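You operate a simulated robot arm through the tools that you are given. There is no shell and no other tool. Be economical: measure what you need, move in short steps, check, and stop when the job is done.

You run a simulated robot arm. Do the job below in one go: nothing can be reset, and whatever is moved stays where it is left.

TASK
Put things in order on the laundry worktop. At the end: the grey sponge stands on top of the black diffuser; the pink curler stands where the clear measuring cup stood; the brown hair clip stands where the pink curler stood; the clear measuring cup stands where the grey sponge stood; whatever was shut is shut again. Leave all else as you found it, and nothing knocked over.

The check looks at the end state, three seconds after you hand in, the way a careful person would. Anything else that was tipped, shoved, dropped, spilled or broken makes it a failure.

THE ROBOT
A 7-joint arm with a two-finger parallel gripper, fixed in place. Base frame: the origin is at the foot of the arm, x ahead of it, y to its left, z up; the work surface is at about z = 0. Lengths are in m, angles in degrees, forces in N, time in s.
With the tool pointing down near the work surface it reaches from about 0.24 to 0.62 m from the base axis. Its first joint turns from -66.0 to 66.0 degrees. Payload 2.6 kg.
Tool frame: the origin (TCP) lies between the finger pads and is the grasp point; the fingertips stand 0.03 m ahead of it; z points along the fingers, y is the line along which they close. Largest opening 0.094 m; finger width 0.028, thickness 0.01; the body of the gripper, 0.05 by 0.096 m, starts 0.055 m behind the TCP.
Orientation is that of the tool frame in the base frame, as a unit quaternion [x, y, z, w]. With the fingers straight down and closing along the base's y, the tool's x points along the base's -x, its y along +y and its z along -z.

THE INTERFACE
- The arm moves only by the tool play_rows. Its argument "motion" is a list that holds one entry, the list of rows, each a list of 7 numbers: the opening, from 0 (shut) to 1 (fully open), then the shift along the base's x, y, z in units of 25 mm (1.0 is 25 mm), then the turn, a rotation vector about the base's x, y, z in units of 6 degrees (1.0 is 6 degrees). In form: [[[grip, x, y, z, wx, wy, wz], ...]]. A call has 1 to 12 rows; each row shifts and turns the commanded pose from where the row before left it. A call with a number of a shift or a turn outside -1 to 1 is refused whole. Rows are played at 5 a second. More than 0.05 m and 8.6 degrees between two rows, or a gripper value outside its range, and nothing of the call is played. A pose out of reach is approached as far as the arm can. The call stops where the force on the tool passes 40 N (or 10 N more than at its start, if that is more) or the arm is blocked; 0.2 s more then pass. The fingers move at their own pace (about 0.072 m/s each) and stop on an object; they squeeze with about 45 N. The grip force told is the motor's: it shows also when the fingers shut on nothing. Time passes only in rows, and 0.2 s behind the last, so rows that do not move let the fingers close. It gives the time, the measured TCP pose, the force on the tool (base axes), the opening and the grip force at its end, in the units of the frame above (readings bear some noise).
- Cameras (640 x 400 px; columns grow to the right, rows downward): "scene" is fixed at [0.044, 0.4433, 0.5534]; the picture's right is [-0.68, -0.73, 0.00], its down [-0.48, 0.45, -0.75] and it looks along [0.55, -0.51, -0.66] (base axes); focal length 347 px, centre (320, 200). "wrist" rides on the gripper at [0.076, 0.014, -0.102] in the tool frame; the picture's right is [-0.18, 0.98, 0.00], its down [-0.75, -0.14, -0.64] and it looks along [-0.63, -0.12, 0.77] (tool axes); focal length 243 px, centre (320, 200). There is no depth. A picture from a camera that has moved, and an enlarged one, comes with that camera's place and axes in the base frame and with its lens.
- get_image(camera): a new picture of that camera. The clock stands still meanwhile.
- close_up(camera, box): a new picture of the part [left, top, right, bottom] of that camera's present view, enlarged. The clock stands still meanwhile.
- finish_job(): hands the job in; it is judged then, once.

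Work in short steps. Places have to be worked out from the pictures, the camera data and where the tool is seen: move nearer, look again, correct. Check each grasp and each placing, and mend what went wrong. You have 120 turns and 84 pictures in all, those below and enlarged ones among them. Open the gripper and draw the arm clear of the work before you hand the job in, unless the task says otherwise; then end with one line.

The tools are called after ">>>" by a JSON object that holds its "method" and its "body". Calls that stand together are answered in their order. play_rows: Moves the arm, as the interface text tells. Its arguments: {"type":"object","properties":{"motion":{"type":"array"}},"required":["motion"]} The other tools are called the same way: get_image (camera) takes a picture; close_up (camera, box) takes an enlarged picture of a part of a camera's view; finish_job () hands the job in.

At the start:

```text
clock: 0.0
tool_pos: [0.3308, 0.2092, 0.2786]
tcp_rot: [0.0, 1.0, 0.0, 0.0]
wrist_force: [0.0, 0.0, 0.6]
grip_width: 0.0941
grip_force: 0.1
```

scene: 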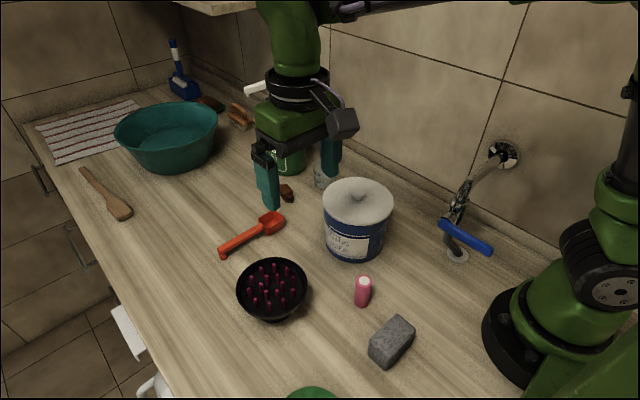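
wrist: 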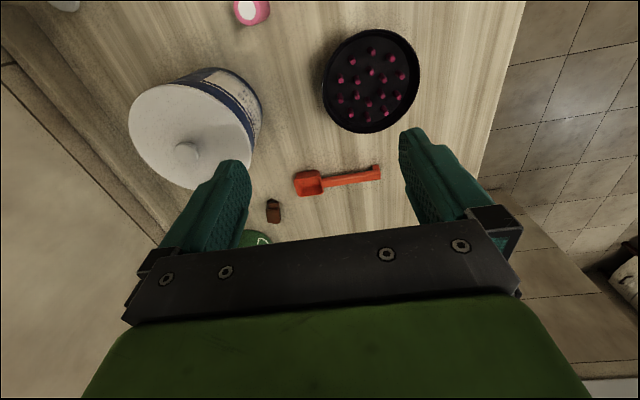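

I'll look at the scene in close-up to identify the objects before moving.

>>> {"method": "close_up", "body": {"camera": "scene", "box": [220, 120, 420, 245]}}

>>> {"method": "close_up", "body": {"camera": "scene", "box": [220, 240, 476, 400]}}

```text
3.20 times, centred on (320, 182) of scene
camera zoom: at [0.044, 0.4433, 0.5534], right [-0.68, -0.73, 0.0], down [-0.48, 0.45, -0.75], along [0.55, -0.51, -0.66], focal length 1109 px, centre (320, 256)
```

zoom: 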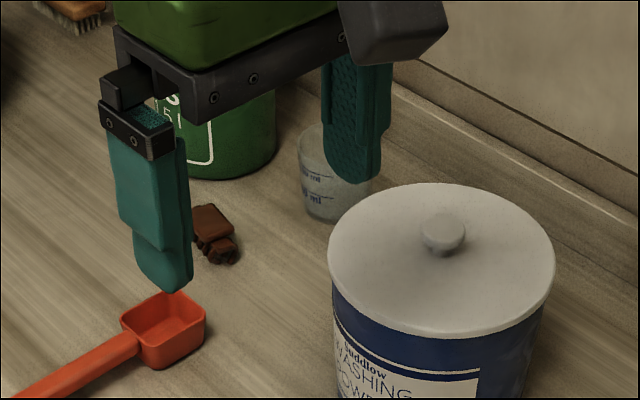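

```text
2.50 times, centred on (348, 320) of scene
camera zoom: at [0.044, 0.4433, 0.5534], right [-0.68, -0.73, 0.0], down [-0.48, 0.45, -0.75], along [0.55, -0.51, -0.66], focal length 866 px, centre (250, -100)
```

zoom: 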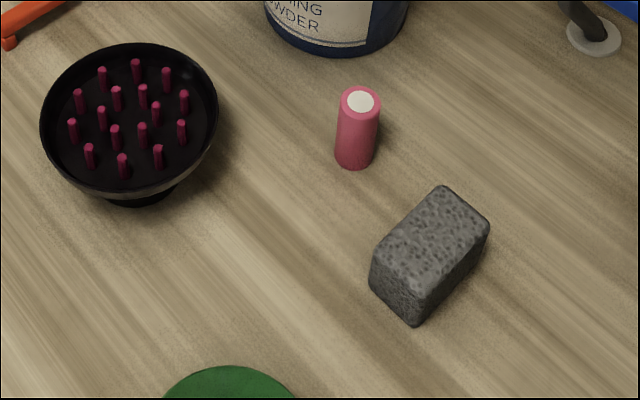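

Calibration with the fingertip agrees with the scene camera. My estimates (x, y) are:

| Object | x | y | Size |
|---|---|---|---|
| Sponge | 0.162 | 0.185 | about 0.034 x 0.065 x 0.05 |
| Curler | 0.247 | 0.154 | h 0.07 |
| Diffuser | 0.333 | 0.281 | |
| Cup | 0.542 | -0.035 | |
| Clip | 0.58 | 0.06 | |

First I go above the sponge.

>>> {"method": "play_rows", "body": {"motion": [[[1, -0.966, -0.137, -0.737, 0, 0, 0], [1, -0.966, -0.137, -0.737, 0, 0, 0], [1, -0.966, -0.137, -0.737, 0, 0, 0], [1, -0.966, -0.137, -0.737, 0, 0, 0], [1, -0.966, -0.137, -0.737, 0, 0, 0], [1, -0.966, -0.137, -0.737, 0, 0, 0], [1, -0.966, -0.137, -0.737, 0, 0, 0], [1, 0, 0, 0, 0, 0, 0]]]}}

>>> {"method": "get_image", "body": {"camera": "scene"}}

>>> {"method": "get_image", "body": {"camera": "wrist"}}

```text
clock: 1.8
tool_pos: [0.164, 0.1824, 0.1522]
tcp_rot: [0.0, 1.0, 0.0, 0.001]
wrist_force: [0.5, 0.2, -0.6]
grip_width: 0.0938
grip_force: 0.1
```

```text
79 pictures are left
```

scene: 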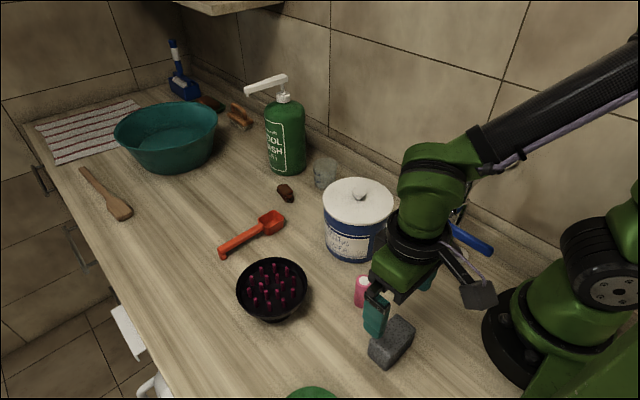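

```text
78 pictures are left
camera wrist: at [0.0889, 0.197, 0.2524], right [0.18, 0.98, 0.0], down [0.75, -0.14, 0.64], along [0.63, -0.12, -0.77], focal length 243 px, centre (320, 200)
```

wrist: 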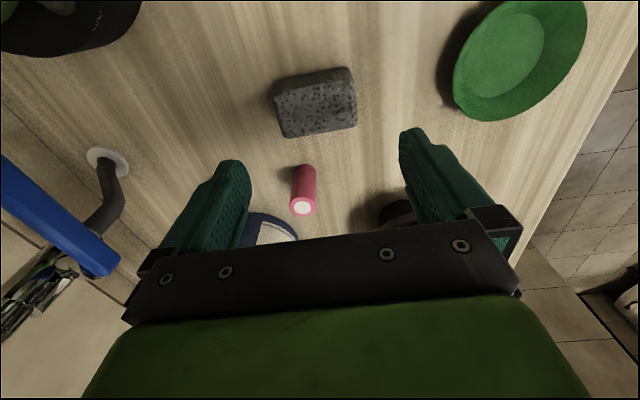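

Both views put the sponge centre at about (0.162, 0.181), aligned with the axes, and the tool is above it. I descend and close along y.

>>> {"method": "play_rows", "body": {"motion": [[[1, -0.08, -0.04, -0.88, 0, 0, 0], [1, 0, 0, -0.88, 0, 0, 0], [1, 0, 0, -0.88, 0, 0, 0], [1, 0, 0, -0.88, 0, 0, 0], [1, 0, 0, -0.88, 0, 0, 0], [1, 0, 0, 0, 0, 0, 0]]]}}

>>> {"method": "close_up", "body": {"camera": "scene", "box": [320, 260, 480, 400]}}

>>> {"method": "get_image", "body": {"camera": "wrist"}}

```text
clock: 3.2
tool_pos: [0.1592, 0.185, 0.04]
tcp_rot: [0.0, 1.0, 0.0, 0.001]
wrist_force: [0.5, 0.4, 0.2]
grip_width: 0.0939
grip_force: 0.1
```

```text
2.86 times, centred on (400, 330) of scene
camera zoom: at [0.044, 0.4433, 0.5534], right [-0.68, -0.73, 0.0], down [-0.48, 0.45, -0.75], along [0.55, -0.51, -0.66], focal length 990 px, centre (91, -171)
```

zoom: 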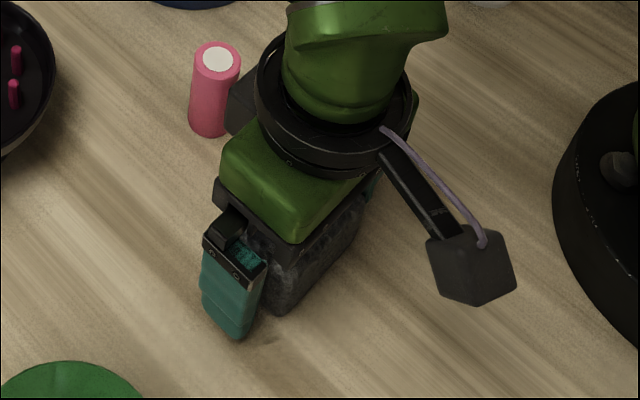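

```text
76 pictures are left
camera wrist: at [0.0845, 0.1992, 0.1419], right [0.18, 0.98, 0.0], down [0.75, -0.14, 0.64], along [0.63, -0.12, -0.77], focal length 243 px, centre (320, 200)
```

wrist: 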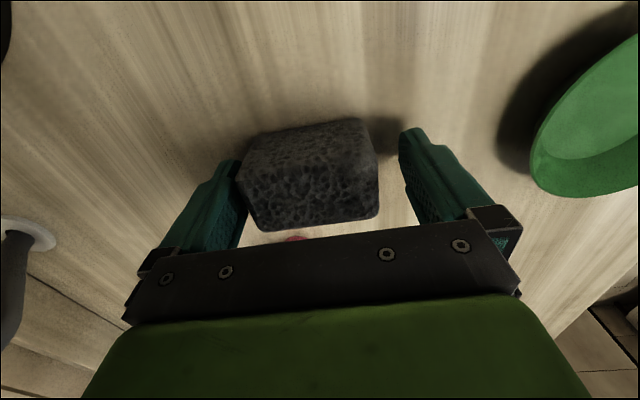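

The sponge sits a little to -y within the grip, so I shift about 6 mm to -y and close.

>>> {"method": "play_rows", "body": {"motion": [[[1, 0.06, -0.26, 0, 0, 0, 0], [1, 0, 0, 0, 0, 0, 0], [0, 0, 0, 0, 0, 0, 0], [0, 0, 0, 0, 0, 0, 0], [0, 0, 0, 0, 0, 0, 0]]]}}

>>> {"method": "get_image", "body": {"camera": "wrist"}}

```text
clock: 4.4
tool_pos: [0.1598, 0.1775, 0.0392]
tcp_rot: [0.0, 1.0, 0.0, 0.0]
wrist_force: [0.7, -0.7, 1.4]
grip_width: 0.0727
grip_force: 45.1
```

```text
75 pictures are left
camera wrist: at [0.0856, 0.1922, 0.1416], right [0.18, 0.98, 0.0], down [0.75, -0.14, 0.64], along [0.63, -0.12, -0.77], focal length 243 px, centre (320, 200)
```

wrist: 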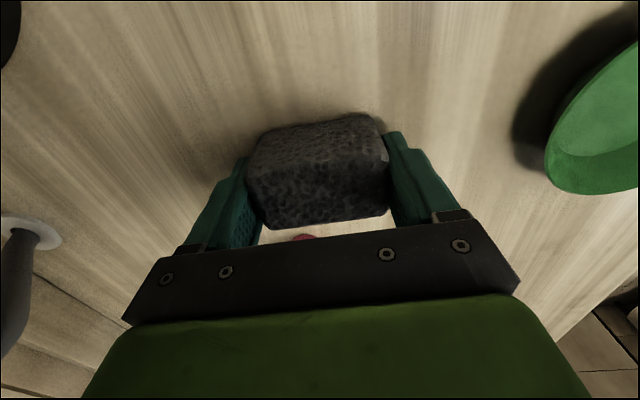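

The sponge is gripped at 7.3 cm wide with the tips about 1 cm above the surface. I lift it and carry it over the diffuser, whose rim centre I put at (0.338, 0.276), about 0.075 high.

>>> {"method": "play_rows", "body": {"motion": [[[0, 0, 0, 1, 0, 0, 0], [0, 0, 0, 1, 0, 0, 0], [0, 0, 0, 1, 0, 0, 0], [0, 0, 0, 1, 0, 0, 0], [0, 0.89, 0.49, 0.5, 0, 0, 0], [0, 0.89, 0.49, 0.5, 0, 0, 0], [0, 0.89, 0.49, 0.5, 0, 0, 0], [0, 0.89, 0.49, 0.5, 0, 0, 0], [0, 0.89, 0.49, 0.5, 0, 0, 0], [0, 0.89, 0.49, 0.5, 0, 0, 0], [0, 0.89, 0.49, 0.5, 0, 0, 0], [0, 0.89, 0.49, 0.5, 0, 0, 0]]]}}

>>> {"method": "get_image", "body": {"camera": "wrist"}}

>>> {"method": "get_image", "body": {"camera": "scene"}}

```text
clock: 7.0
tool_pos: [0.3364, 0.2768, 0.2383]
tcp_rot: [0.0, 1.0, 0.0, 0.0]
wrist_force: [-0.1, 0.6, -0.4]
grip_width: 0.0722
grip_force: 44.6
```

```text
74 pictures are left
camera wrist: at [0.2617, 0.2897, 0.3408], right [0.18, 0.98, 0.0], down [0.75, -0.14, 0.64], along [0.63, -0.12, -0.77], focal length 243 px, centre (320, 200)
```

wrist: 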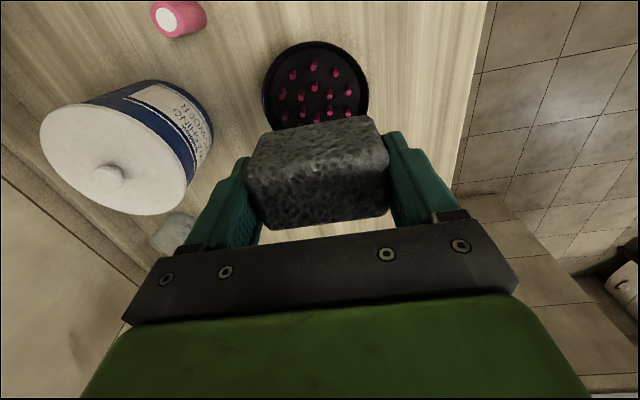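

```text
73 pictures are left
```

scene: 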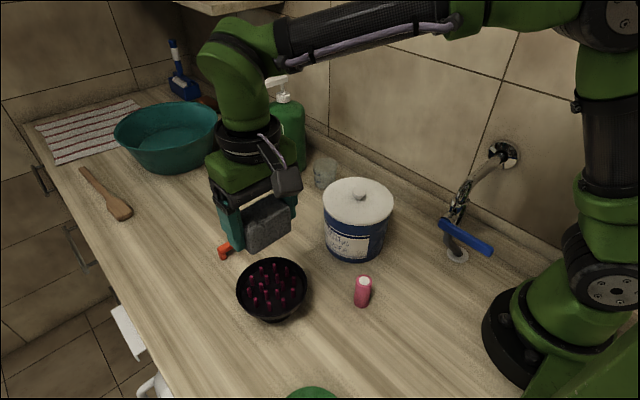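

From both views the diffuser centre works out to about (0.349, 0.271), with the rim at about 0.062 and the pin tops at about 0.07. I shift over and descend partway.

>>> {"method": "play_rows", "body": {"motion": [[[0, 0.44, -0.24, -1, 0, 0, 0], [0, 0, 0, -1, 0, 0, 0], [0, 0, 0, -1, 0, 0, 0], [0, 0, 0, -0.8, 0, 0, 0], [0, 0, 0, -0.5, 0, 0, 0], [0, 0, 0, 0, 0, 0, 0]]]}}

>>> {"method": "close_up", "body": {"camera": "scene", "box": [200, 200, 360, 340]}}

>>> {"method": "get_image", "body": {"camera": "wrist"}}

```text
clock: 8.4
tool_pos: [0.3489, 0.2692, 0.132]
tcp_rot: [0.0, 1.0, -0.001, 0.0]
wrist_force: [1.2, 0.1, 0.1]
grip_width: 0.0724
grip_force: 45.0
```

```text
2.86 times, centred on (280, 270) of scene
camera zoom: at [0.044, 0.4433, 0.5534], right [-0.68, -0.73, 0.0], down [-0.48, 0.45, -0.75], along [0.55, -0.51, -0.66], focal length 990 px, centre (434, 0)
```

zoom: 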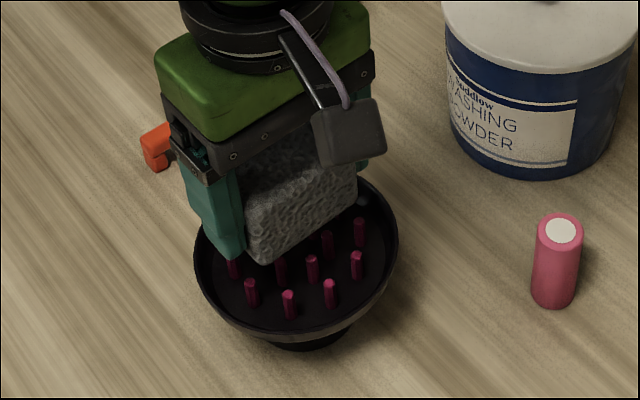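

```text
71 pictures are left
camera wrist: at [0.2741, 0.2835, 0.2348], right [0.18, 0.98, 0.0], down [0.75, -0.14, 0.64], along [0.63, -0.12, -0.77], focal length 243 px, centre (320, 200)
```

wrist: 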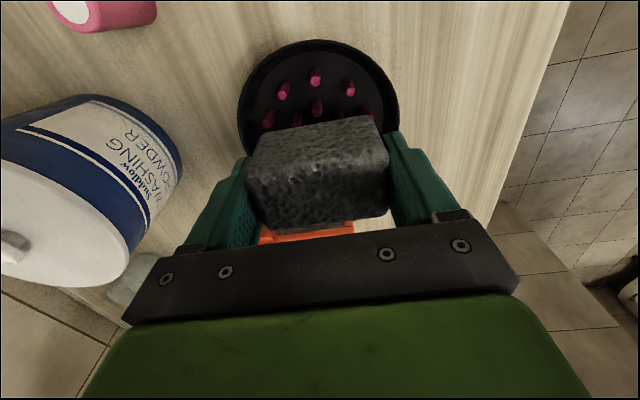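

The pins form rings of radius 0.018 and 0.037, so the sponge will rest stably on the inner ones. I lower in small steps while watching the force.

>>> {"method": "play_rows", "body": {"motion": [[[0, -0.06, 0.06, -0.2, 0, 0, 0], [0, 0, 0, -0.2, 0, 0, 0], [0, 0, 0, -0.15, 0, 0, 0], [0, 0, 0, 0, 0, 0, 0]]]}}

>>> {"method": "close_up", "body": {"camera": "scene", "box": [220, 230, 330, 330]}}

```text
clock: 9.4
tool_pos: [0.3465, 0.2721, 0.1194]
tcp_rot: [0.0, 1.0, 0.001, 0.0]
wrist_force: [-0.7, 0.3, 0.1]
grip_width: 0.0724
grip_force: 45.1
```

```text
4.00 times, centred on (275, 280) of scene
camera zoom: at [0.044, 0.4433, 0.5534], right [-0.68, -0.73, 0.0], down [-0.48, 0.45, -0.75], along [0.55, -0.51, -0.66], focal length 1386 px, centre (500, -120)
```

zoom: 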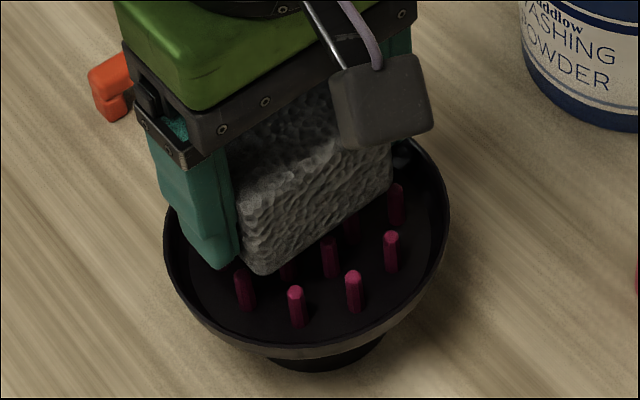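

There is still a gap of about 1 cm and no contact, so I continue down slowly.

>>> {"method": "play_rows", "body": {"motion": [[[0, 0, 0, -0.12, 0, 0, 0], [0, 0, 0, -0.12, 0, 0, 0], [0, 0, 0, 0, 0, 0, 0]]]}}

>>> {"method": "close_up", "body": {"camera": "scene", "box": [220, 230, 330, 330]}}

```text
clock: 10.2
tool_pos: [0.348, 0.2727, 0.1114]
tcp_rot: [0.0, 1.0, 0.0, 0.001]
wrist_force: [-0.2, -1.1, 0.3]
grip_width: 0.0724
grip_force: 45.3
```

```text
4.00 times, centred on (275, 280) of scene
camera zoom: at [0.044, 0.4433, 0.5534], right [-0.68, -0.73, 0.0], down [-0.48, 0.45, -0.75], along [0.55, -0.51, -0.66], focal length 1386 px, centre (500, -120)
```

zoom: 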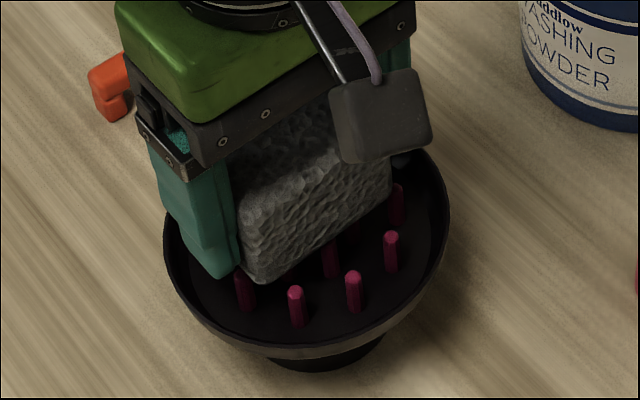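

No contact yet, so I keep lowering in 2.5 mm steps.

>>> {"method": "play_rows", "body": {"motion": [[[0, 0, 0, -0.1, 0, 0, 0], [0, 0, 0, 0, 0, 0, 0]]]}}

>>> {"method": "play_rows", "body": {"motion": [[[0, 0, 0, -0.1, 0, 0, 0], [0, 0, 0, 0, 0, 0, 0]]]}}

>>> {"method": "close_up", "body": {"camera": "scene", "box": [220, 230, 330, 330]}}

```text
clock: 10.8
tool_pos: [0.3485, 0.2709, 0.11]
tcp_rot: [0.0, 1.0, 0.0, 0.0]
wrist_force: [-0.3, 0.0, -0.5]
grip_width: 0.0721
grip_force: 45.0
```

```text
clock: 11.4
tool_pos: [0.3484, 0.2719, 0.1072]
tcp_rot: [0.0, 1.0, 0.0, 0.0]
wrist_force: [0.4, -1.1, -1.0]
grip_width: 0.0724
grip_force: 45.1
```

```text
4.00 times, centred on (275, 280) of scene
camera zoom: at [0.044, 0.4433, 0.5534], right [-0.68, -0.73, 0.0], down [-0.48, 0.45, -0.75], along [0.55, -0.51, -0.66], focal length 1386 px, centre (500, -120)
```

zoom: 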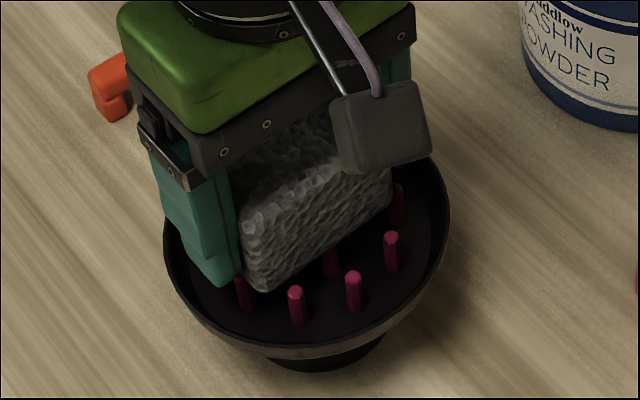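

Still no load. I keep stepping down.

>>> {"method": "play_rows", "body": {"motion": [[[0, 0, 0, -0.08, 0, 0, 0], [0, 0, 0, 0, 0, 0, 0]]]}}

>>> {"method": "play_rows", "body": {"motion": [[[0, 0, 0, -0.08, 0, 0, 0], [0, 0, 0, 0, 0, 0, 0]]]}}

>>> {"method": "close_up", "body": {"camera": "scene", "box": [220, 230, 330, 330]}}

```text
clock: 12.0
tool_pos: [0.3484, 0.2706, 0.1055]
tcp_rot: [0.0, 1.0, 0.0, 0.0]
wrist_force: [0.5, -0.2, 0.3]
grip_width: 0.0723
grip_force: 45.3
```

```text
clock: 12.6
tool_pos: [0.3482, 0.2709, 0.1036]
tcp_rot: [0.0, 1.0, 0.001, 0.001]
wrist_force: [-1.0, -0.5, 7.1]
grip_width: 0.0722
grip_force: 44.7
```

```text
4.00 times, centred on (275, 280) of scene
camera zoom: at [0.044, 0.4433, 0.5534], right [-0.68, -0.73, 0.0], down [-0.48, 0.45, -0.75], along [0.55, -0.51, -0.66], focal length 1386 px, centre (500, -120)
```

zoom: 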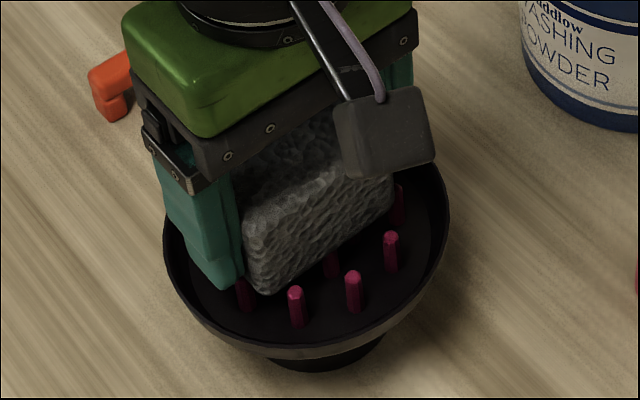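

Contact at 7 N, so the sponge is on the pins. I open moderately, wait, then lift straight up.

>>> {"method": "play_rows", "body": {"motion": [[[0.88, 0, 0, 0, 0, 0, 0], [0.88, 0, 0, 0, 0, 0, 0], [0.9, 0, 0, 0.3, 0, 0, 0], [0.92, 0, 0, 0.6, 0, 0, 0], [1, 0, 0, 1, 0, 0, 0], [1, 0, 0, 1, 0, 0, 0], [1, 0, 0, 1, 0, 0, 0], [1, 0, 0, 1, 0, 0, 0]]]}}

>>> {"method": "get_image", "body": {"camera": "scene"}}

>>> {"method": "get_image", "body": {"camera": "wrist"}}

```text
clock: 14.4
tool_pos: [0.3484, 0.27, 0.2273]
tcp_rot: [0.0, 1.0, -0.001, 0.0]
wrist_force: [0.1, 0.3, 0.3]
grip_width: 0.094
grip_force: 0.0
```

```text
66 pictures are left
```

scene: 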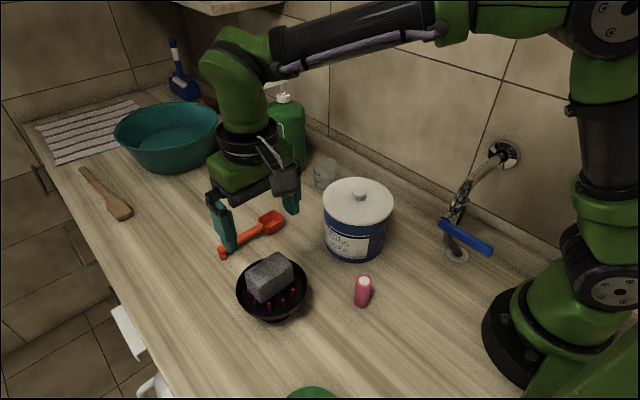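

```text
65 pictures are left
camera wrist: at [0.2754, 0.283, 0.3295], right [0.18, 0.98, 0.0], down [0.75, -0.14, 0.64], along [0.63, -0.12, -0.77], focal length 243 px, centre (320, 200)
```

wrist: 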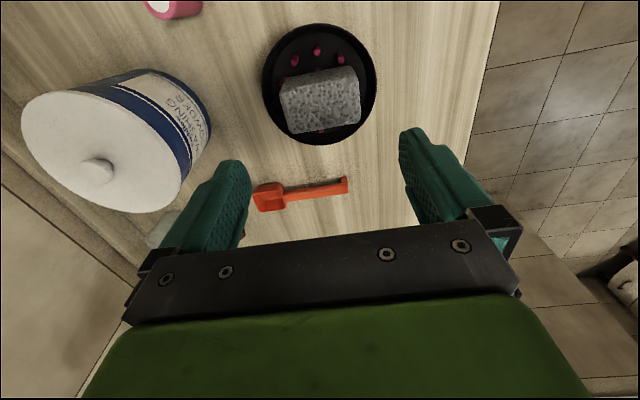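

The sponge stands on the diffuser. Now I move near the cup at a safe height for a wrist view.

>>> {"method": "play_rows", "body": {"motion": [[[1, 0.55, -0.98, 0.05, 0, 0, 0], [1, 0.55, -0.98, 0.05, 0, 0, 0], [1, 0.55, -0.98, 0.05, 0, 0, 0], [1, 0.55, -0.98, 0.05, 0, 0, 0], [1, 0.55, -0.98, 0.05, 0, 0, 0], [1, 0.55, -0.98, 0.05, 0, 0, 0], [1, 0.55, -0.98, 0.05, 0, 0, 0], [1, 0.55, -0.98, 0.05, 0, 0, 0], [1, 0.55, -0.98, 0.05, 0, 0, 0], [1, 0.55, -0.98, 0.05, 0, 0, 0], [1, 0.55, -0.98, 0.05, 0, 0, 0]]]}}

>>> {"method": "get_image", "body": {"camera": "wrist"}}

>>> {"method": "close_up", "body": {"camera": "scene", "box": [240, 60, 400, 220]}}

```text
clock: 16.8
tool_pos: [0.4986, 0.0017, 0.2399]
tcp_rot: [0.001, 1.0, -0.001, 0.001]
wrist_force: [-0.3, -0.3, 0.1]
grip_width: 0.094
grip_force: 0.1
```

```text
64 pictures are left
camera wrist: at [0.4242, 0.0151, 0.3413], right [0.18, 0.98, 0.0], down [0.75, -0.14, 0.64], along [0.63, -0.12, -0.77], focal length 243 px, centre (320, 200)
```

wrist: 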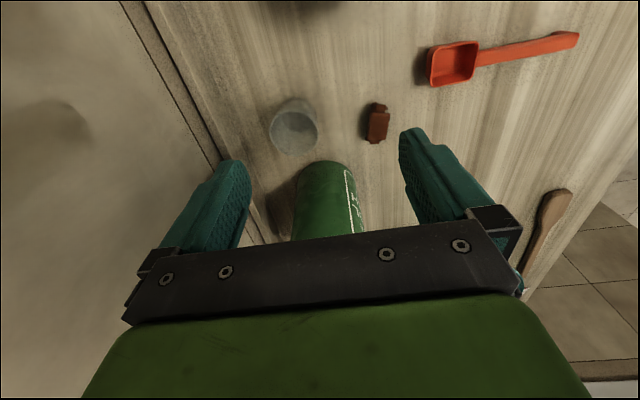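

```text
2.50 times, centred on (320, 140) of scene
camera zoom: at [0.044, 0.4433, 0.5534], right [-0.68, -0.73, 0.0], down [-0.48, 0.45, -0.75], along [0.55, -0.51, -0.66], focal length 866 px, centre (320, 350)
```

zoom: 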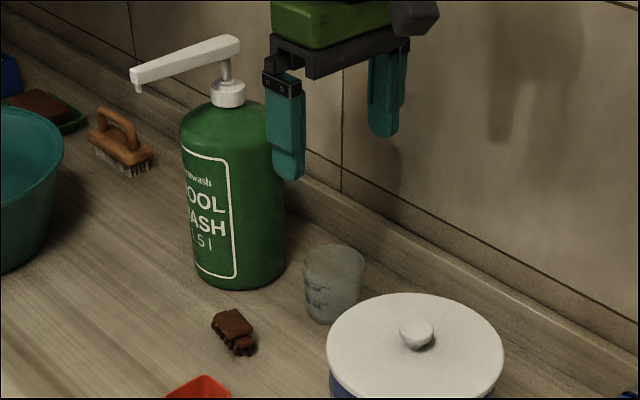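

>>> {"method": "close_up", "body": {"camera": "wrist", "box": [240, 80, 420, 192]}}

>>> {"method": "close_up", "body": {"camera": "scene", "box": [285, 145, 349, 185]}}

```text
3.56 times, centred on (330, 136) of wrist
camera zoom: at [0.4242, 0.0151, 0.3413], right [0.18, 0.98, 0.0], down [0.75, -0.14, 0.64], along [0.63, -0.12, -0.77], focal length 863 px, centre (284, 428)
```

zoom: 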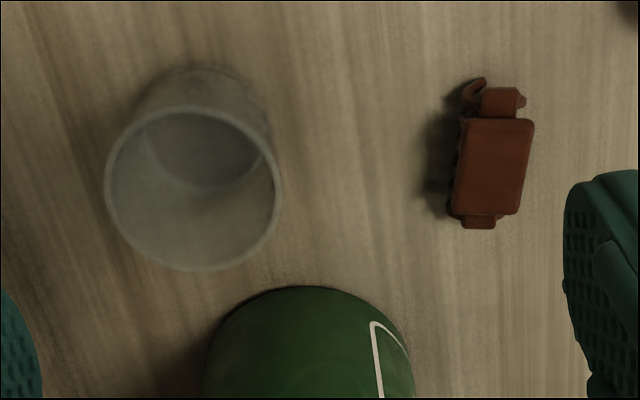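

```text
10.00 times, centred on (317, 165) of scene
camera zoom: at [0.044, 0.4433, 0.5534], right [-0.68, -0.73, 0.0], down [-0.48, 0.45, -0.75], along [0.55, -0.51, -0.66], focal length 3466 px, centre (350, 550)
```

zoom: 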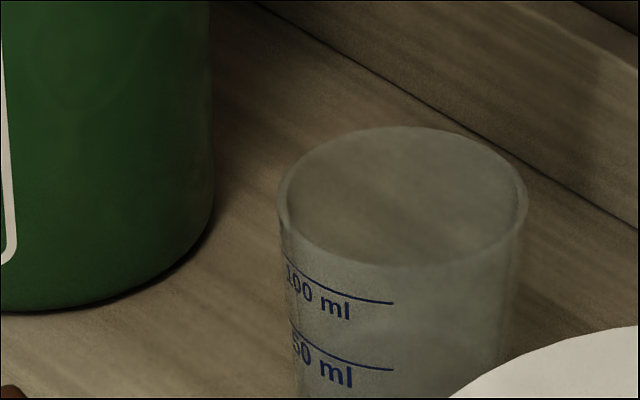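

Triangulation puts the cup at about (0.545, -0.040), rim 0.054 high and 0.061 wide. The bottle's near edge is at x = 0.62. I go above it and partway down.

>>> {"method": "play_rows", "body": {"motion": [[[1, 0.93, -0.84, 0, 0, 0, 0], [1, 0.93, -0.84, 0, 0, 0, 0], [1, 0, 0, -1, 0, 0, 0], [1, 0, 0, -1, 0, 0, 0], [1, 0, 0, -1, 0, 0, 0], [1, 0, 0, -1, 0, 0, 0], [1, 0, 0, -1, 0, 0, 0], [1, 0, 0, 0, 0, 0, 0]]]}}

>>> {"method": "get_image", "body": {"camera": "wrist"}}

>>> {"method": "close_up", "body": {"camera": "scene", "box": [240, 80, 400, 220]}}

```text
clock: 18.6
tool_pos: [0.5437, -0.0424, 0.1135]
tcp_rot: [0.0, 1.0, 0.0, 0.001]
wrist_force: [-0.1, -0.1, 0.1]
grip_width: 0.0941
grip_force: 0.1
```

```text
60 pictures are left
camera wrist: at [0.4704, -0.0278, 0.2154], right [0.18, 0.98, 0.0], down [0.75, -0.14, 0.64], along [0.63, -0.12, -0.77], focal length 243 px, centre (320, 200)
```

wrist: 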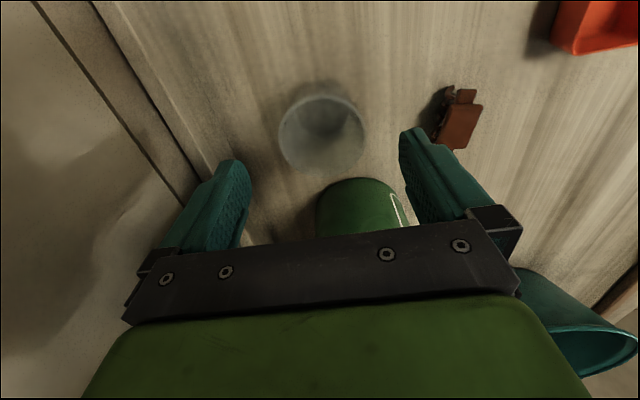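

```text
2.86 times, centred on (320, 150) of scene
camera zoom: at [0.044, 0.4433, 0.5534], right [-0.68, -0.73, 0.0], down [-0.48, 0.45, -0.75], along [0.55, -0.51, -0.66], focal length 990 px, centre (320, 343)
```

zoom: 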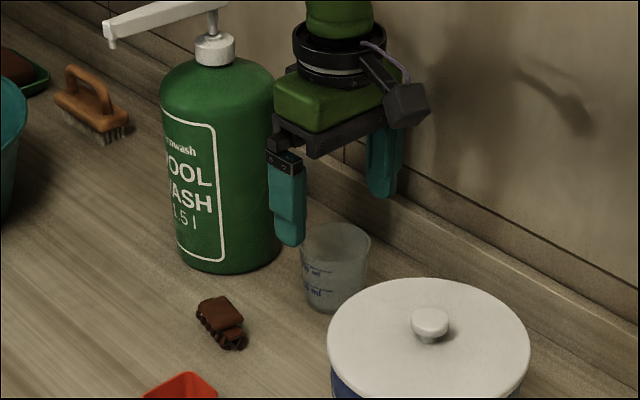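

The rim centre is at (0.543, -0.041), directly under the tool. I descend to z≈0.05 and grip.

>>> {"method": "play_rows", "body": {"motion": [[[1, 0, 0.04, -0.85, 0, 0, 0], [1, 0, 0, -0.85, 0, 0, 0], [1, 0, 0, -0.85, 0, 0, 0], [1, 0, 0, 0, 0, 0, 0], [0, 0, 0, 0, 0, 0, 0], [0, 0, 0, 0, 0, 0, 0], [0, 0, 0, 0, 0, 0, 0]]]}}

>>> {"method": "get_image", "body": {"camera": "wrist"}}

>>> {"method": "close_up", "body": {"camera": "scene", "box": [240, 80, 400, 220]}}

```text
clock: 20.2
tool_pos: [0.5472, -0.0413, 0.0508]
tcp_rot: [0.0, 1.0, 0.0, 0.001]
wrist_force: [-0.3, -0.2, 0.8]
grip_width: 0.061
grip_force: 45.1
```

```text
58 pictures are left
camera wrist: at [0.4724, -0.0267, 0.152], right [0.18, 0.98, 0.0], down [0.75, -0.14, 0.64], along [0.63, -0.12, -0.77], focal length 243 px, centre (320, 200)
```

wrist: 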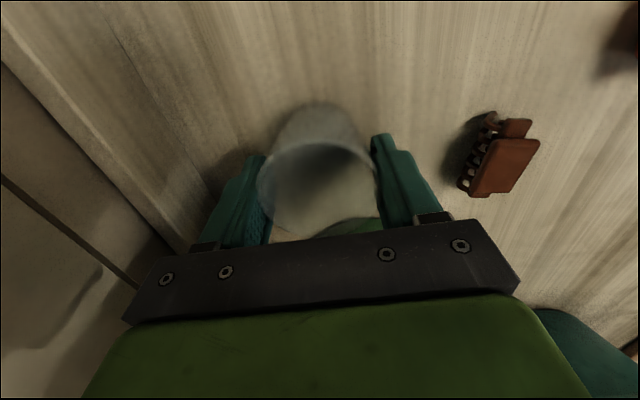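

```text
2.86 times, centred on (320, 150) of scene
camera zoom: at [0.044, 0.4433, 0.5534], right [-0.68, -0.73, 0.0], down [-0.48, 0.45, -0.75], along [0.55, -0.51, -0.66], focal length 990 px, centre (320, 343)
```

zoom: 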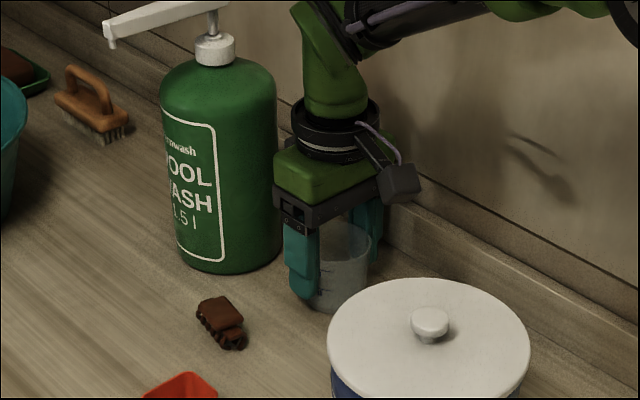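

The cup is gripped at 61 mm. I lift straight up, clear of the bottle.

>>> {"method": "play_rows", "body": {"motion": [[[0, 0, 0, 0.5, 0, 0, 0], [0, 0, 0, 1, 0, 0, 0], [0, 0, 0, 1, 0, 0, 0], [0, 0, 0, 1, 0, 0, 0], [0, 0, 0, 1, 0, 0, 0], [0, 0, 0, 1, 0, 0, 0], [0, 0, 0, 1, 0, 0, 0], [0, 0, 0, 1, 0, 0, 0], [0, -0.5, 0.2, 0.5, 0, 0, 0], [0, 0, 0, 0, 0, 0, 0]]]}}

>>> {"method": "get_image", "body": {"camera": "scene"}}

```text
clock: 22.4
tool_pos: [0.5343, -0.0359, 0.2525]
tcp_rot: [0.0, 1.0, 0.001, 0.0]
wrist_force: [-0.3, 0.3, -1.1]
grip_width: 0.0606
grip_force: 44.9
```

```text
56 pictures are left
```

scene: 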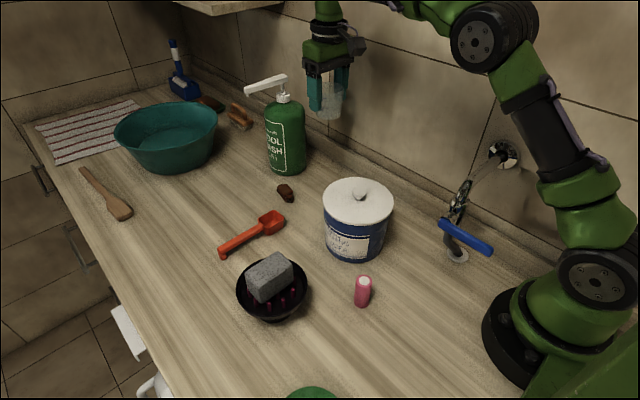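

I carry the cup across, above the canister.

>>> {"method": "play_rows", "body": {"motion": [[[0, -0.99, 0.576, 0, 0, 0, 0], [0, -0.99, 0.576, 0, 0, 0, 0], [0, -0.99, 0.576, 0, 0, 0, 0], [0, -0.99, 0.576, 0, 0, 0, 0], [0, -0.99, 0.576, 0, 0, 0, 0], [0, -0.99, 0.576, 0, 0, 0, 0], [0, -0.99, 0.576, 0, 0, 0, 0], [0, -0.99, 0.576, 0, 0, 0, 0], [0, -0.99, 0.576, 0, 0, 0, 0], [0, -0.99, 0.576, 0, 0, 0, 0], [0, -0.99, 0.576, 0, 0, 0, 0], [0, -0.99, 0.576, 0, 0, 0, 0]]]}}

>>> {"method": "play_rows", "body": {"motion": [[[0, -0.99, 0.576, -0.4, 0, 0, 0], [0, -0.99, 0.576, -0.8, 0, 0, 0], [0, -0.99, 0.576, -1, 0, 0, 0], [0, 0, 0, -1, 0, 0, 0], [0, 0, 0, -1, 0, 0, 0], [0, 0, 0, -1, 0, 0, 0], [0, 0, 0, 0, 0, 0, 0]]]}}

>>> {"method": "get_image", "body": {"camera": "wrist"}}

>>> {"method": "close_up", "body": {"camera": "scene", "box": [300, 240, 480, 400]}}

```text
clock: 25.0
tool_pos: [0.2358, 0.1384, 0.2515]
tcp_rot: [-0.001, 1.0, 0.001, 0.001]
wrist_force: [0.5, -0.1, 0.0]
grip_width: 0.0606
grip_force: 45.3
```

```text
clock: 26.6
tool_pos: [0.1603, 0.179, 0.1217]
tcp_rot: [0.0, 1.0, 0.0, 0.0]
wrist_force: [-1.1, 0.4, 0.9]
grip_width: 0.0602
grip_force: 45.0
```

```text
55 pictures are left
camera wrist: at [0.0857, 0.1932, 0.2238], right [0.18, 0.98, 0.0], down [0.75, -0.14, 0.64], along [0.63, -0.12, -0.77], focal length 243 px, centre (320, 200)
```

wrist: 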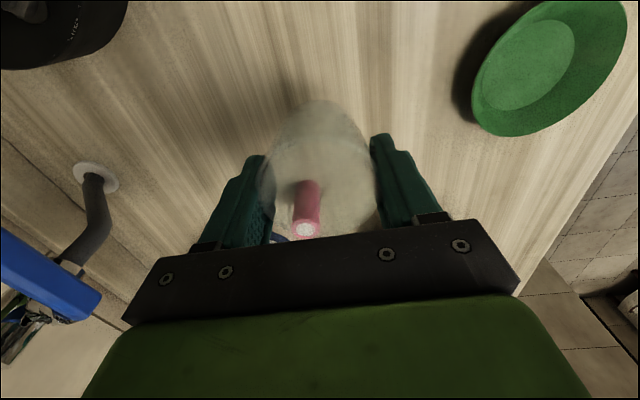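

```text
2.50 times, centred on (390, 320) of scene
camera zoom: at [0.044, 0.4433, 0.5534], right [-0.68, -0.73, 0.0], down [-0.48, 0.45, -0.75], along [0.55, -0.51, -0.66], focal length 866 px, centre (145, -100)
```

zoom: 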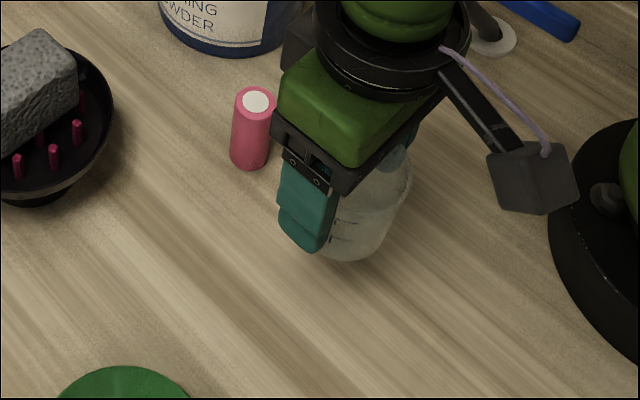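

The cup is centred above the former sponge spot and clear of the curler. I lower to just above the surface.

>>> {"method": "play_rows", "body": {"motion": [[[0, 0, 0, -0.9, 0, 0, 0], [0, 0, 0, -0.9, 0, 0, 0], [0, 0, 0, -0.7, 0, 0, 0], [0, 0, 0, -0.2, 0, 0, 0], [0, 0, 0, 0, 0, 0, 0]]]}}

>>> {"method": "play_rows", "body": {"motion": [[[0, 0, 0, -0.08, 0, 0, 0], [0, 0, 0, 0, 0, 0, 0]]]}}

>>> {"method": "close_up", "body": {"camera": "scene", "box": [300, 240, 480, 400]}}

```text
clock: 27.8
tool_pos: [0.1605, 0.1811, 0.0532]
tcp_rot: [-0.001, 1.0, 0.0, 0.001]
wrist_force: [0.7, -0.5, -0.1]
grip_width: 0.0605
grip_force: 45.2
```

```text
clock: 28.4
tool_pos: [0.1613, 0.1797, 0.0498]
tcp_rot: [0.0, 1.0, -0.001, 0.001]
wrist_force: [-1.1, -0.2, -1.1]
grip_width: 0.0605
grip_force: 45.0
```

```text
2.50 times, centred on (390, 320) of scene
camera zoom: at [0.044, 0.4433, 0.5534], right [-0.68, -0.73, 0.0], down [-0.48, 0.45, -0.75], along [0.55, -0.51, -0.66], focal length 866 px, centre (145, -100)
```

zoom: 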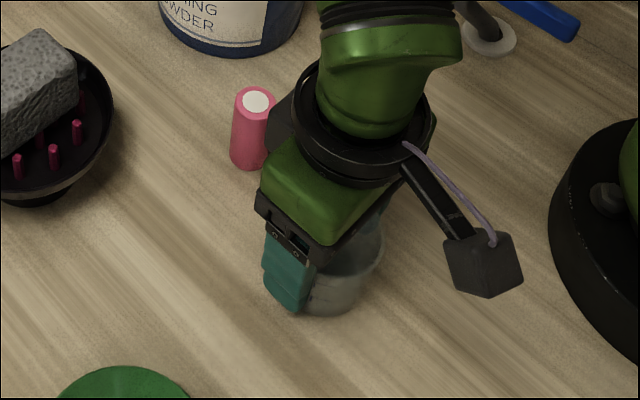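

I step down in small increments until there's contact.

>>> {"method": "play_rows", "body": {"motion": [[[0, 0, 0, -0.05, 0, 0, 0], [0, 0, 0, 0, 0, 0, 0]]]}}

>>> {"method": "play_rows", "body": {"motion": [[[0, 0, 0, -0.04, 0, 0, 0], [0, 0, 0, 0, 0, 0, 0]]]}}

```text
clock: 29.0
tool_pos: [0.1617, 0.1813, 0.0492]
tcp_rot: [0.0, 1.0, 0.001, 0.001]
wrist_force: [-2.4, -3.7, 34.6]
grip_width: 0.0606
grip_force: 44.4
```

```text
clock: 29.6
tool_pos: [0.1615, 0.1816, 0.0479]
tcp_rot: [0.0, 1.0, 0.002, 0.001]
wrist_force: [-0.4, -3.4, 32.1]
grip_width: 0.0601
grip_force: 45.4
```

Firm contact at about 32 N. I ease up by 1.5 mm, then open and rise.

>>> {"method": "play_rows", "body": {"motion": [[[0, 0, 0, 0.05, 0, 0, 0], [0, 0, 0, 0, 0, 0, 0]]]}}

>>> {"method": "play_rows", "body": {"motion": [[[1, 0, 0, 0, 0, 0, 0], [1, 0, 0, 0, 0, 0, 0], [1, 0, 0, 0, 0, 0, 0], [1, 0, 0, 0.5, 0, 0, 0], [1, 0, 0, 1, 0, 0, 0], [1, 0, 0, 1, 0, 0, 0], [1, 0, 0, 1, 0, 0, 0], [1, 0, 0, 1, 0, 0, 0], [1, 0, 0, 0.5, 0, 0, 0], [1, 0, 0, 0, 0, 0, 0]]]}}

>>> {"method": "get_image", "body": {"camera": "scene"}}

>>> {"method": "get_image", "body": {"camera": "wrist"}}

```text
clock: 30.2
tool_pos: [0.1605, 0.1803, 0.0476]
tcp_rot: [0.0, 1.0, 0.0, -0.001]
wrist_force: [-0.4, 0.3, -0.9]
grip_width: 0.0598
grip_force: 45.1
```

```text
clock: 32.4
tool_pos: [0.1623, 0.1835, 0.1726]
tcp_rot: [0.0, 1.0, 0.0, 0.0]
wrist_force: [-0.5, -0.7, 0.2]
grip_width: 0.0942
grip_force: 0.0
```

```text
52 pictures are left
```

scene: 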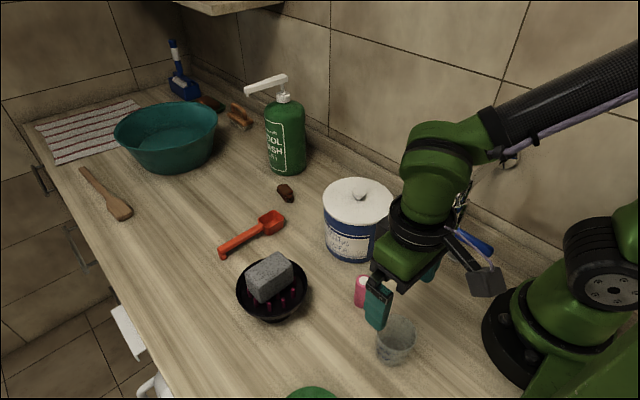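

```text
51 pictures are left
camera wrist: at [0.0885, 0.1976, 0.2746], right [0.18, 0.98, 0.0], down [0.75, -0.14, 0.64], along [0.63, -0.12, -0.77], focal length 243 px, centre (320, 200)
```

wrist: 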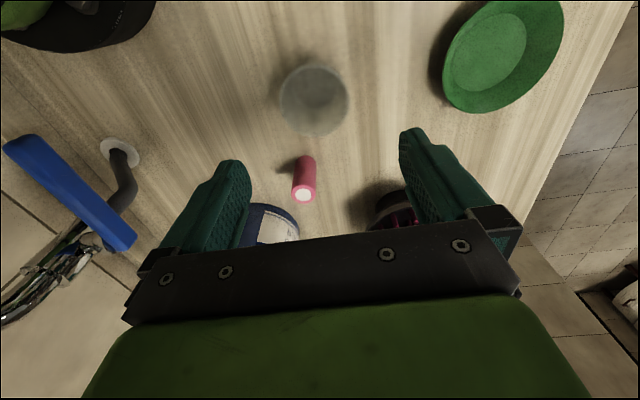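

The cup stands at the sponge's old place. The curler triangulates to (0.249, 0.151), about 0.065 high, so I move above it and partway down.

>>> {"method": "play_rows", "body": {"motion": [[[1, 0.88, -0.3, 0, 0, 0, 0], [1, 0.88, -0.3, 0, 0, 0, 0], [1, 0.88, -0.3, 0, 0, 0, 0], [1, 0.88, -0.3, 0, 0, 0, 0], [1, 0, 0, -1, 0, 0, 0], [1, 0, 0, -1, 0, 0, 0], [1, 0, 0, 0, 0, 0, 0]]]}}

>>> {"method": "get_image", "body": {"camera": "wrist"}}

>>> {"method": "close_up", "body": {"camera": "scene", "box": [290, 220, 450, 370]}}

```text
clock: 34.0
tool_pos: [0.2497, 0.153, 0.1232]
tcp_rot: [0.0, 1.0, 0.001, 0.0]
wrist_force: [0.2, 0.4, -0.3]
grip_width: 0.0937
grip_force: 0.0
```

```text
50 pictures are left
camera wrist: at [0.1764, 0.1675, 0.2252], right [0.18, 0.98, 0.0], down [0.75, -0.14, 0.64], along [0.63, -0.12, -0.77], focal length 243 px, centre (320, 200)
```

wrist: 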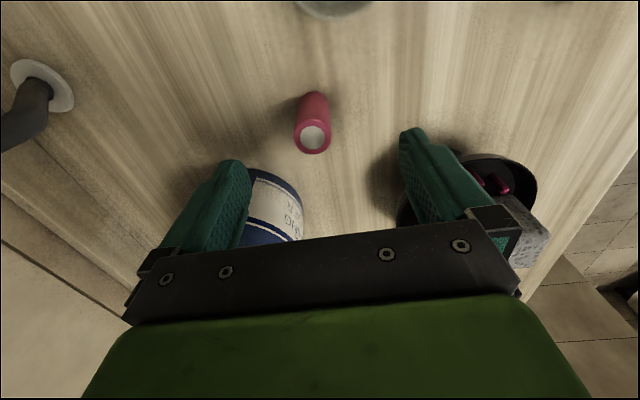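

```text
2.67 times, centred on (370, 295) of scene
camera zoom: at [0.044, 0.4433, 0.5534], right [-0.68, -0.73, 0.0], down [-0.48, 0.45, -0.75], along [0.55, -0.51, -0.66], focal length 924 px, centre (187, -53)
```

zoom: 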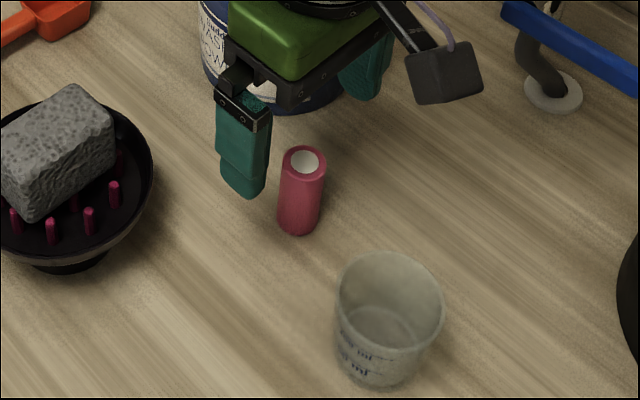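

The curler top is at about (0.251, 0.148). I nudge, descend and grip.

>>> {"method": "play_rows", "body": {"motion": [[[1, 0.04, -0.12, -0.78, 0, 0, 0], [1, 0, 0, -0.78, 0, 0, 0], [1, 0, 0, -0.78, 0, 0, 0], [1, 0, 0, -0.78, 0, 0, 0], [0.55, 0, 0, 0, 0, 0, 0], [0.55, 0, 0, 0, 0, 0, 0]]]}}

>>> {"method": "get_image", "body": {"camera": "wrist"}}

```text
clock: 35.4
tool_pos: [0.2492, 0.149, 0.0465]
tcp_rot: [0.0, 1.0, 0.0, 0.0]
wrist_force: [0.0, -1.0, -0.8]
grip_width: 0.0516
grip_force: 0.0
```

```text
48 pictures are left
camera wrist: at [0.1755, 0.1637, 0.1492], right [0.18, 0.98, 0.0], down [0.75, -0.14, 0.64], along [0.63, -0.12, -0.77], focal length 243 px, centre (320, 200)
```

wrist: 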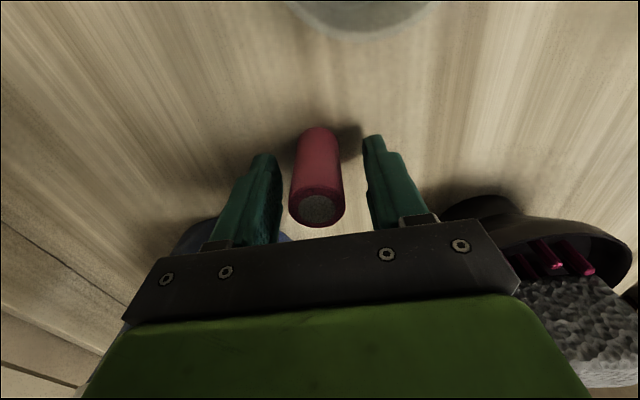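

The curler is about 3 mm to -y of centre, so I shift and close.

>>> {"method": "play_rows", "body": {"motion": [[[0.55, 0, -0.12, 0, 0, 0, 0], [0, 0, 0, 0, 0, 0, 0], [0, 0, 0, 0, 0, 0, 0], [0, 0, 0, 0, 0, 0, 0]]]}}

>>> {"method": "get_image", "body": {"camera": "wrist"}}

```text
clock: 36.4
tool_pos: [0.2512, 0.1461, 0.047]
tcp_rot: [0.0, 1.0, 0.0, -0.001]
wrist_force: [0.7, 0.6, -0.1]
grip_width: 0.0263
grip_force: 45.2
```

```text
47 pictures are left
camera wrist: at [0.1763, 0.1601, 0.1487], right [0.18, 0.98, 0.0], down [0.75, -0.14, 0.64], along [0.63, -0.12, -0.77], focal length 243 px, centre (320, 200)
```

wrist: 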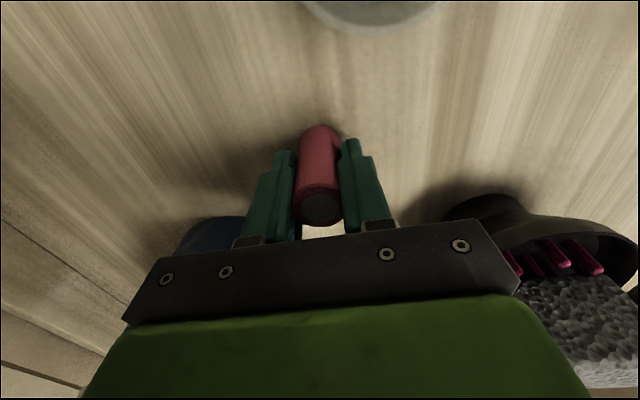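

Curler gripped at 26 mm. Its old spot is (0.250, 0.146). I lift and carry it to the cup's old place at (0.545, -0.041).

>>> {"method": "play_rows", "body": {"motion": [[[0, 0, 0, 1, 0, 0, 0], [0, 0, 0, 1, 0, 0, 0], [0, 0, 0, 1, 0, 0, 0], [0, 0, 0, 1, 0, 0, 0], [0, 0, 0, 1, 0, 0, 0], [0, 0, 0, 1, 0, 0, 0], [0, 0, 0, 1, 0, 0, 0], [0, 0, 0, 0, 0, 0, 0]]]}}

>>> {"method": "play_rows", "body": {"motion": [[[0, 0.983, -0.623, 0, 0, 0, 0], [0, 0.983, -0.623, 0, 0, 0, 0], [0, 0.983, -0.623, 0, 0, 0, 0], [0, 0.983, -0.623, 0, 0, 0, 0], [0, 0.983, -0.623, 0, 0, 0, 0], [0, 0.983, -0.623, 0, 0, 0, 0], [0, 0.983, -0.623, 0, 0, 0, 0], [0, 0.983, -0.623, 0, 0, 0, 0], [0, 0.983, -0.623, 0, 0, 0, 0], [0, 0.983, -0.623, 0, 0, 0, 0], [0, 0.983, -0.623, 0, 0, 0, 0], [0, 0.983, -0.623, 0, 0, 0, 0]]]}}

>>> {"method": "get_image", "body": {"camera": "scene"}}

```text
clock: 38.2
tool_pos: [0.2504, 0.1438, 0.2215]
tcp_rot: [0.0, 1.0, 0.0, -0.001]
wrist_force: [0.3, 0.0, -1.5]
grip_width: 0.0263
grip_force: 45.1
```

```text
clock: 40.8
tool_pos: [0.5437, -0.0412, 0.221]
tcp_rot: [0.0, 1.0, 0.0, 0.0]
wrist_force: [-0.5, 0.5, -0.2]
grip_width: 0.0265
grip_force: 45.6
```

```text
46 pictures are left
```

scene: 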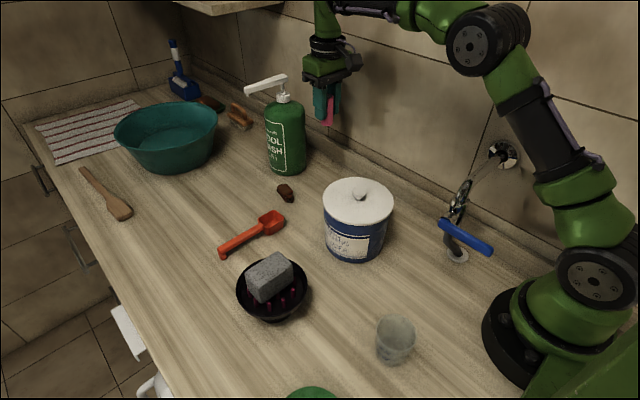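

The curler is above the target. I lower it.

>>> {"method": "play_rows", "body": {"motion": [[[0, 0.04, 0, -1, 0, 0, 0], [0, 0, 0, -1, 0, 0, 0], [0, 0, 0, -1, 0, 0, 0], [0, 0, 0, -1, 0, 0, 0], [0, 0, 0, -1, 0, 0, 0], [0, 0, 0, -1, 0, 0, 0], [0, 0, 0, -0.75, 0, 0, 0], [0, 0, 0, 0, 0, 0, 0]]]}}

>>> {"method": "get_image", "body": {"camera": "wrist"}}

>>> {"method": "close_up", "body": {"camera": "scene", "box": [240, 80, 400, 220]}}

```text
clock: 42.6
tool_pos: [0.5468, -0.0401, 0.0539]
tcp_rot: [0.0, 1.0, 0.0, 0.0]
wrist_force: [0.1, 0.1, 0.3]
grip_width: 0.0266
grip_force: 45.0
```

```text
45 pictures are left
camera wrist: at [0.4727, -0.0257, 0.1562], right [0.18, 0.98, 0.0], down [0.75, -0.14, 0.64], along [0.63, -0.12, -0.77], focal length 243 px, centre (320, 200)
```

wrist: 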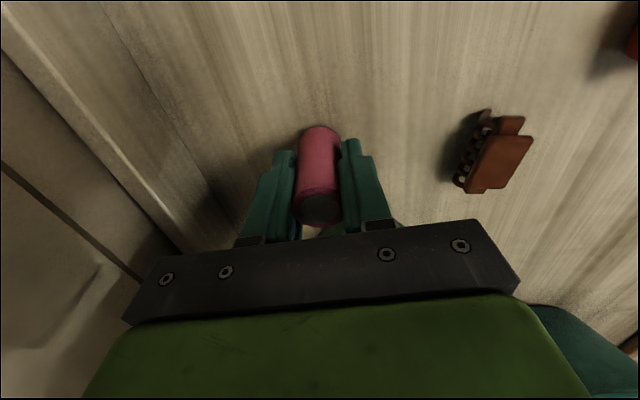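

```text
2.86 times, centred on (320, 150) of scene
camera zoom: at [0.044, 0.4433, 0.5534], right [-0.68, -0.73, 0.0], down [-0.48, 0.45, -0.75], along [0.55, -0.51, -0.66], focal length 990 px, centre (320, 343)
```

zoom: 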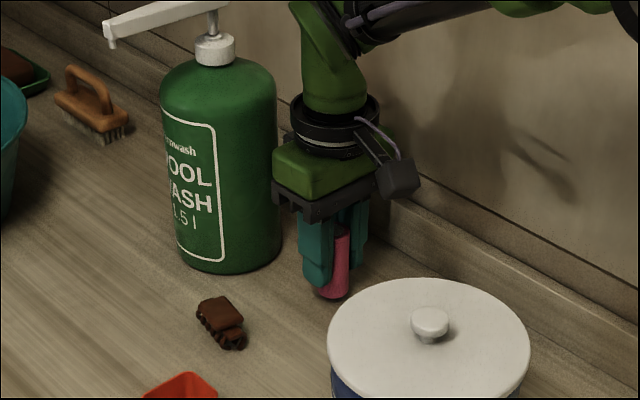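

Now I make small steps to contact.

>>> {"method": "play_rows", "body": {"motion": [[[0, 0, 0, -0.16, 0, 0, 0], [0, 0, 0, 0, 0, 0, 0]]]}}

>>> {"method": "play_rows", "body": {"motion": [[[0, 0, 0, -0.06, 0, 0, 0], [0, 0, 0, 0, 0, 0, 0]]]}}

```text
clock: 43.2
tool_pos: [0.5481, -0.0408, 0.05]
tcp_rot: [-0.001, 1.0, 0.0, 0.0]
wrist_force: [-0.3, -0.3, -0.5]
grip_width: 0.0265
grip_force: 44.9
```

```text
clock: 43.8
tool_pos: [0.5486, -0.0402, 0.0502]
tcp_rot: [0.0, 1.0, 0.0, -0.001]
wrist_force: [-0.3, -0.1, 0.2]
grip_width: 0.0264
grip_force: 45.3
```

>>> {"method": "play_rows", "body": {"motion": [[[0, 0, 0, -0.05, 0, 0, 0], [0, 0, 0, 0, 0, 0, 0]]]}}

>>> {"method": "play_rows", "body": {"motion": [[[0, 0, 0, -0.03, 0, 0, 0], [0, 0, 0, 0, 0, 0, 0]]]}}

```text
clock: 44.4
tool_pos: [0.549, -0.0406, 0.0467]
tcp_rot: [-0.001, 1.0, 0.0, 0.0]
wrist_force: [0.6, -0.4, -0.4]
grip_width: 0.0263
grip_force: 45.3
```

```text
clock: 45.0
tool_pos: [0.5487, -0.0412, 0.0467]
tcp_rot: [0.0, 1.0, 0.0, 0.001]
wrist_force: [-0.4, 2.9, 3.3]
grip_width: 0.0263
grip_force: 44.7
```

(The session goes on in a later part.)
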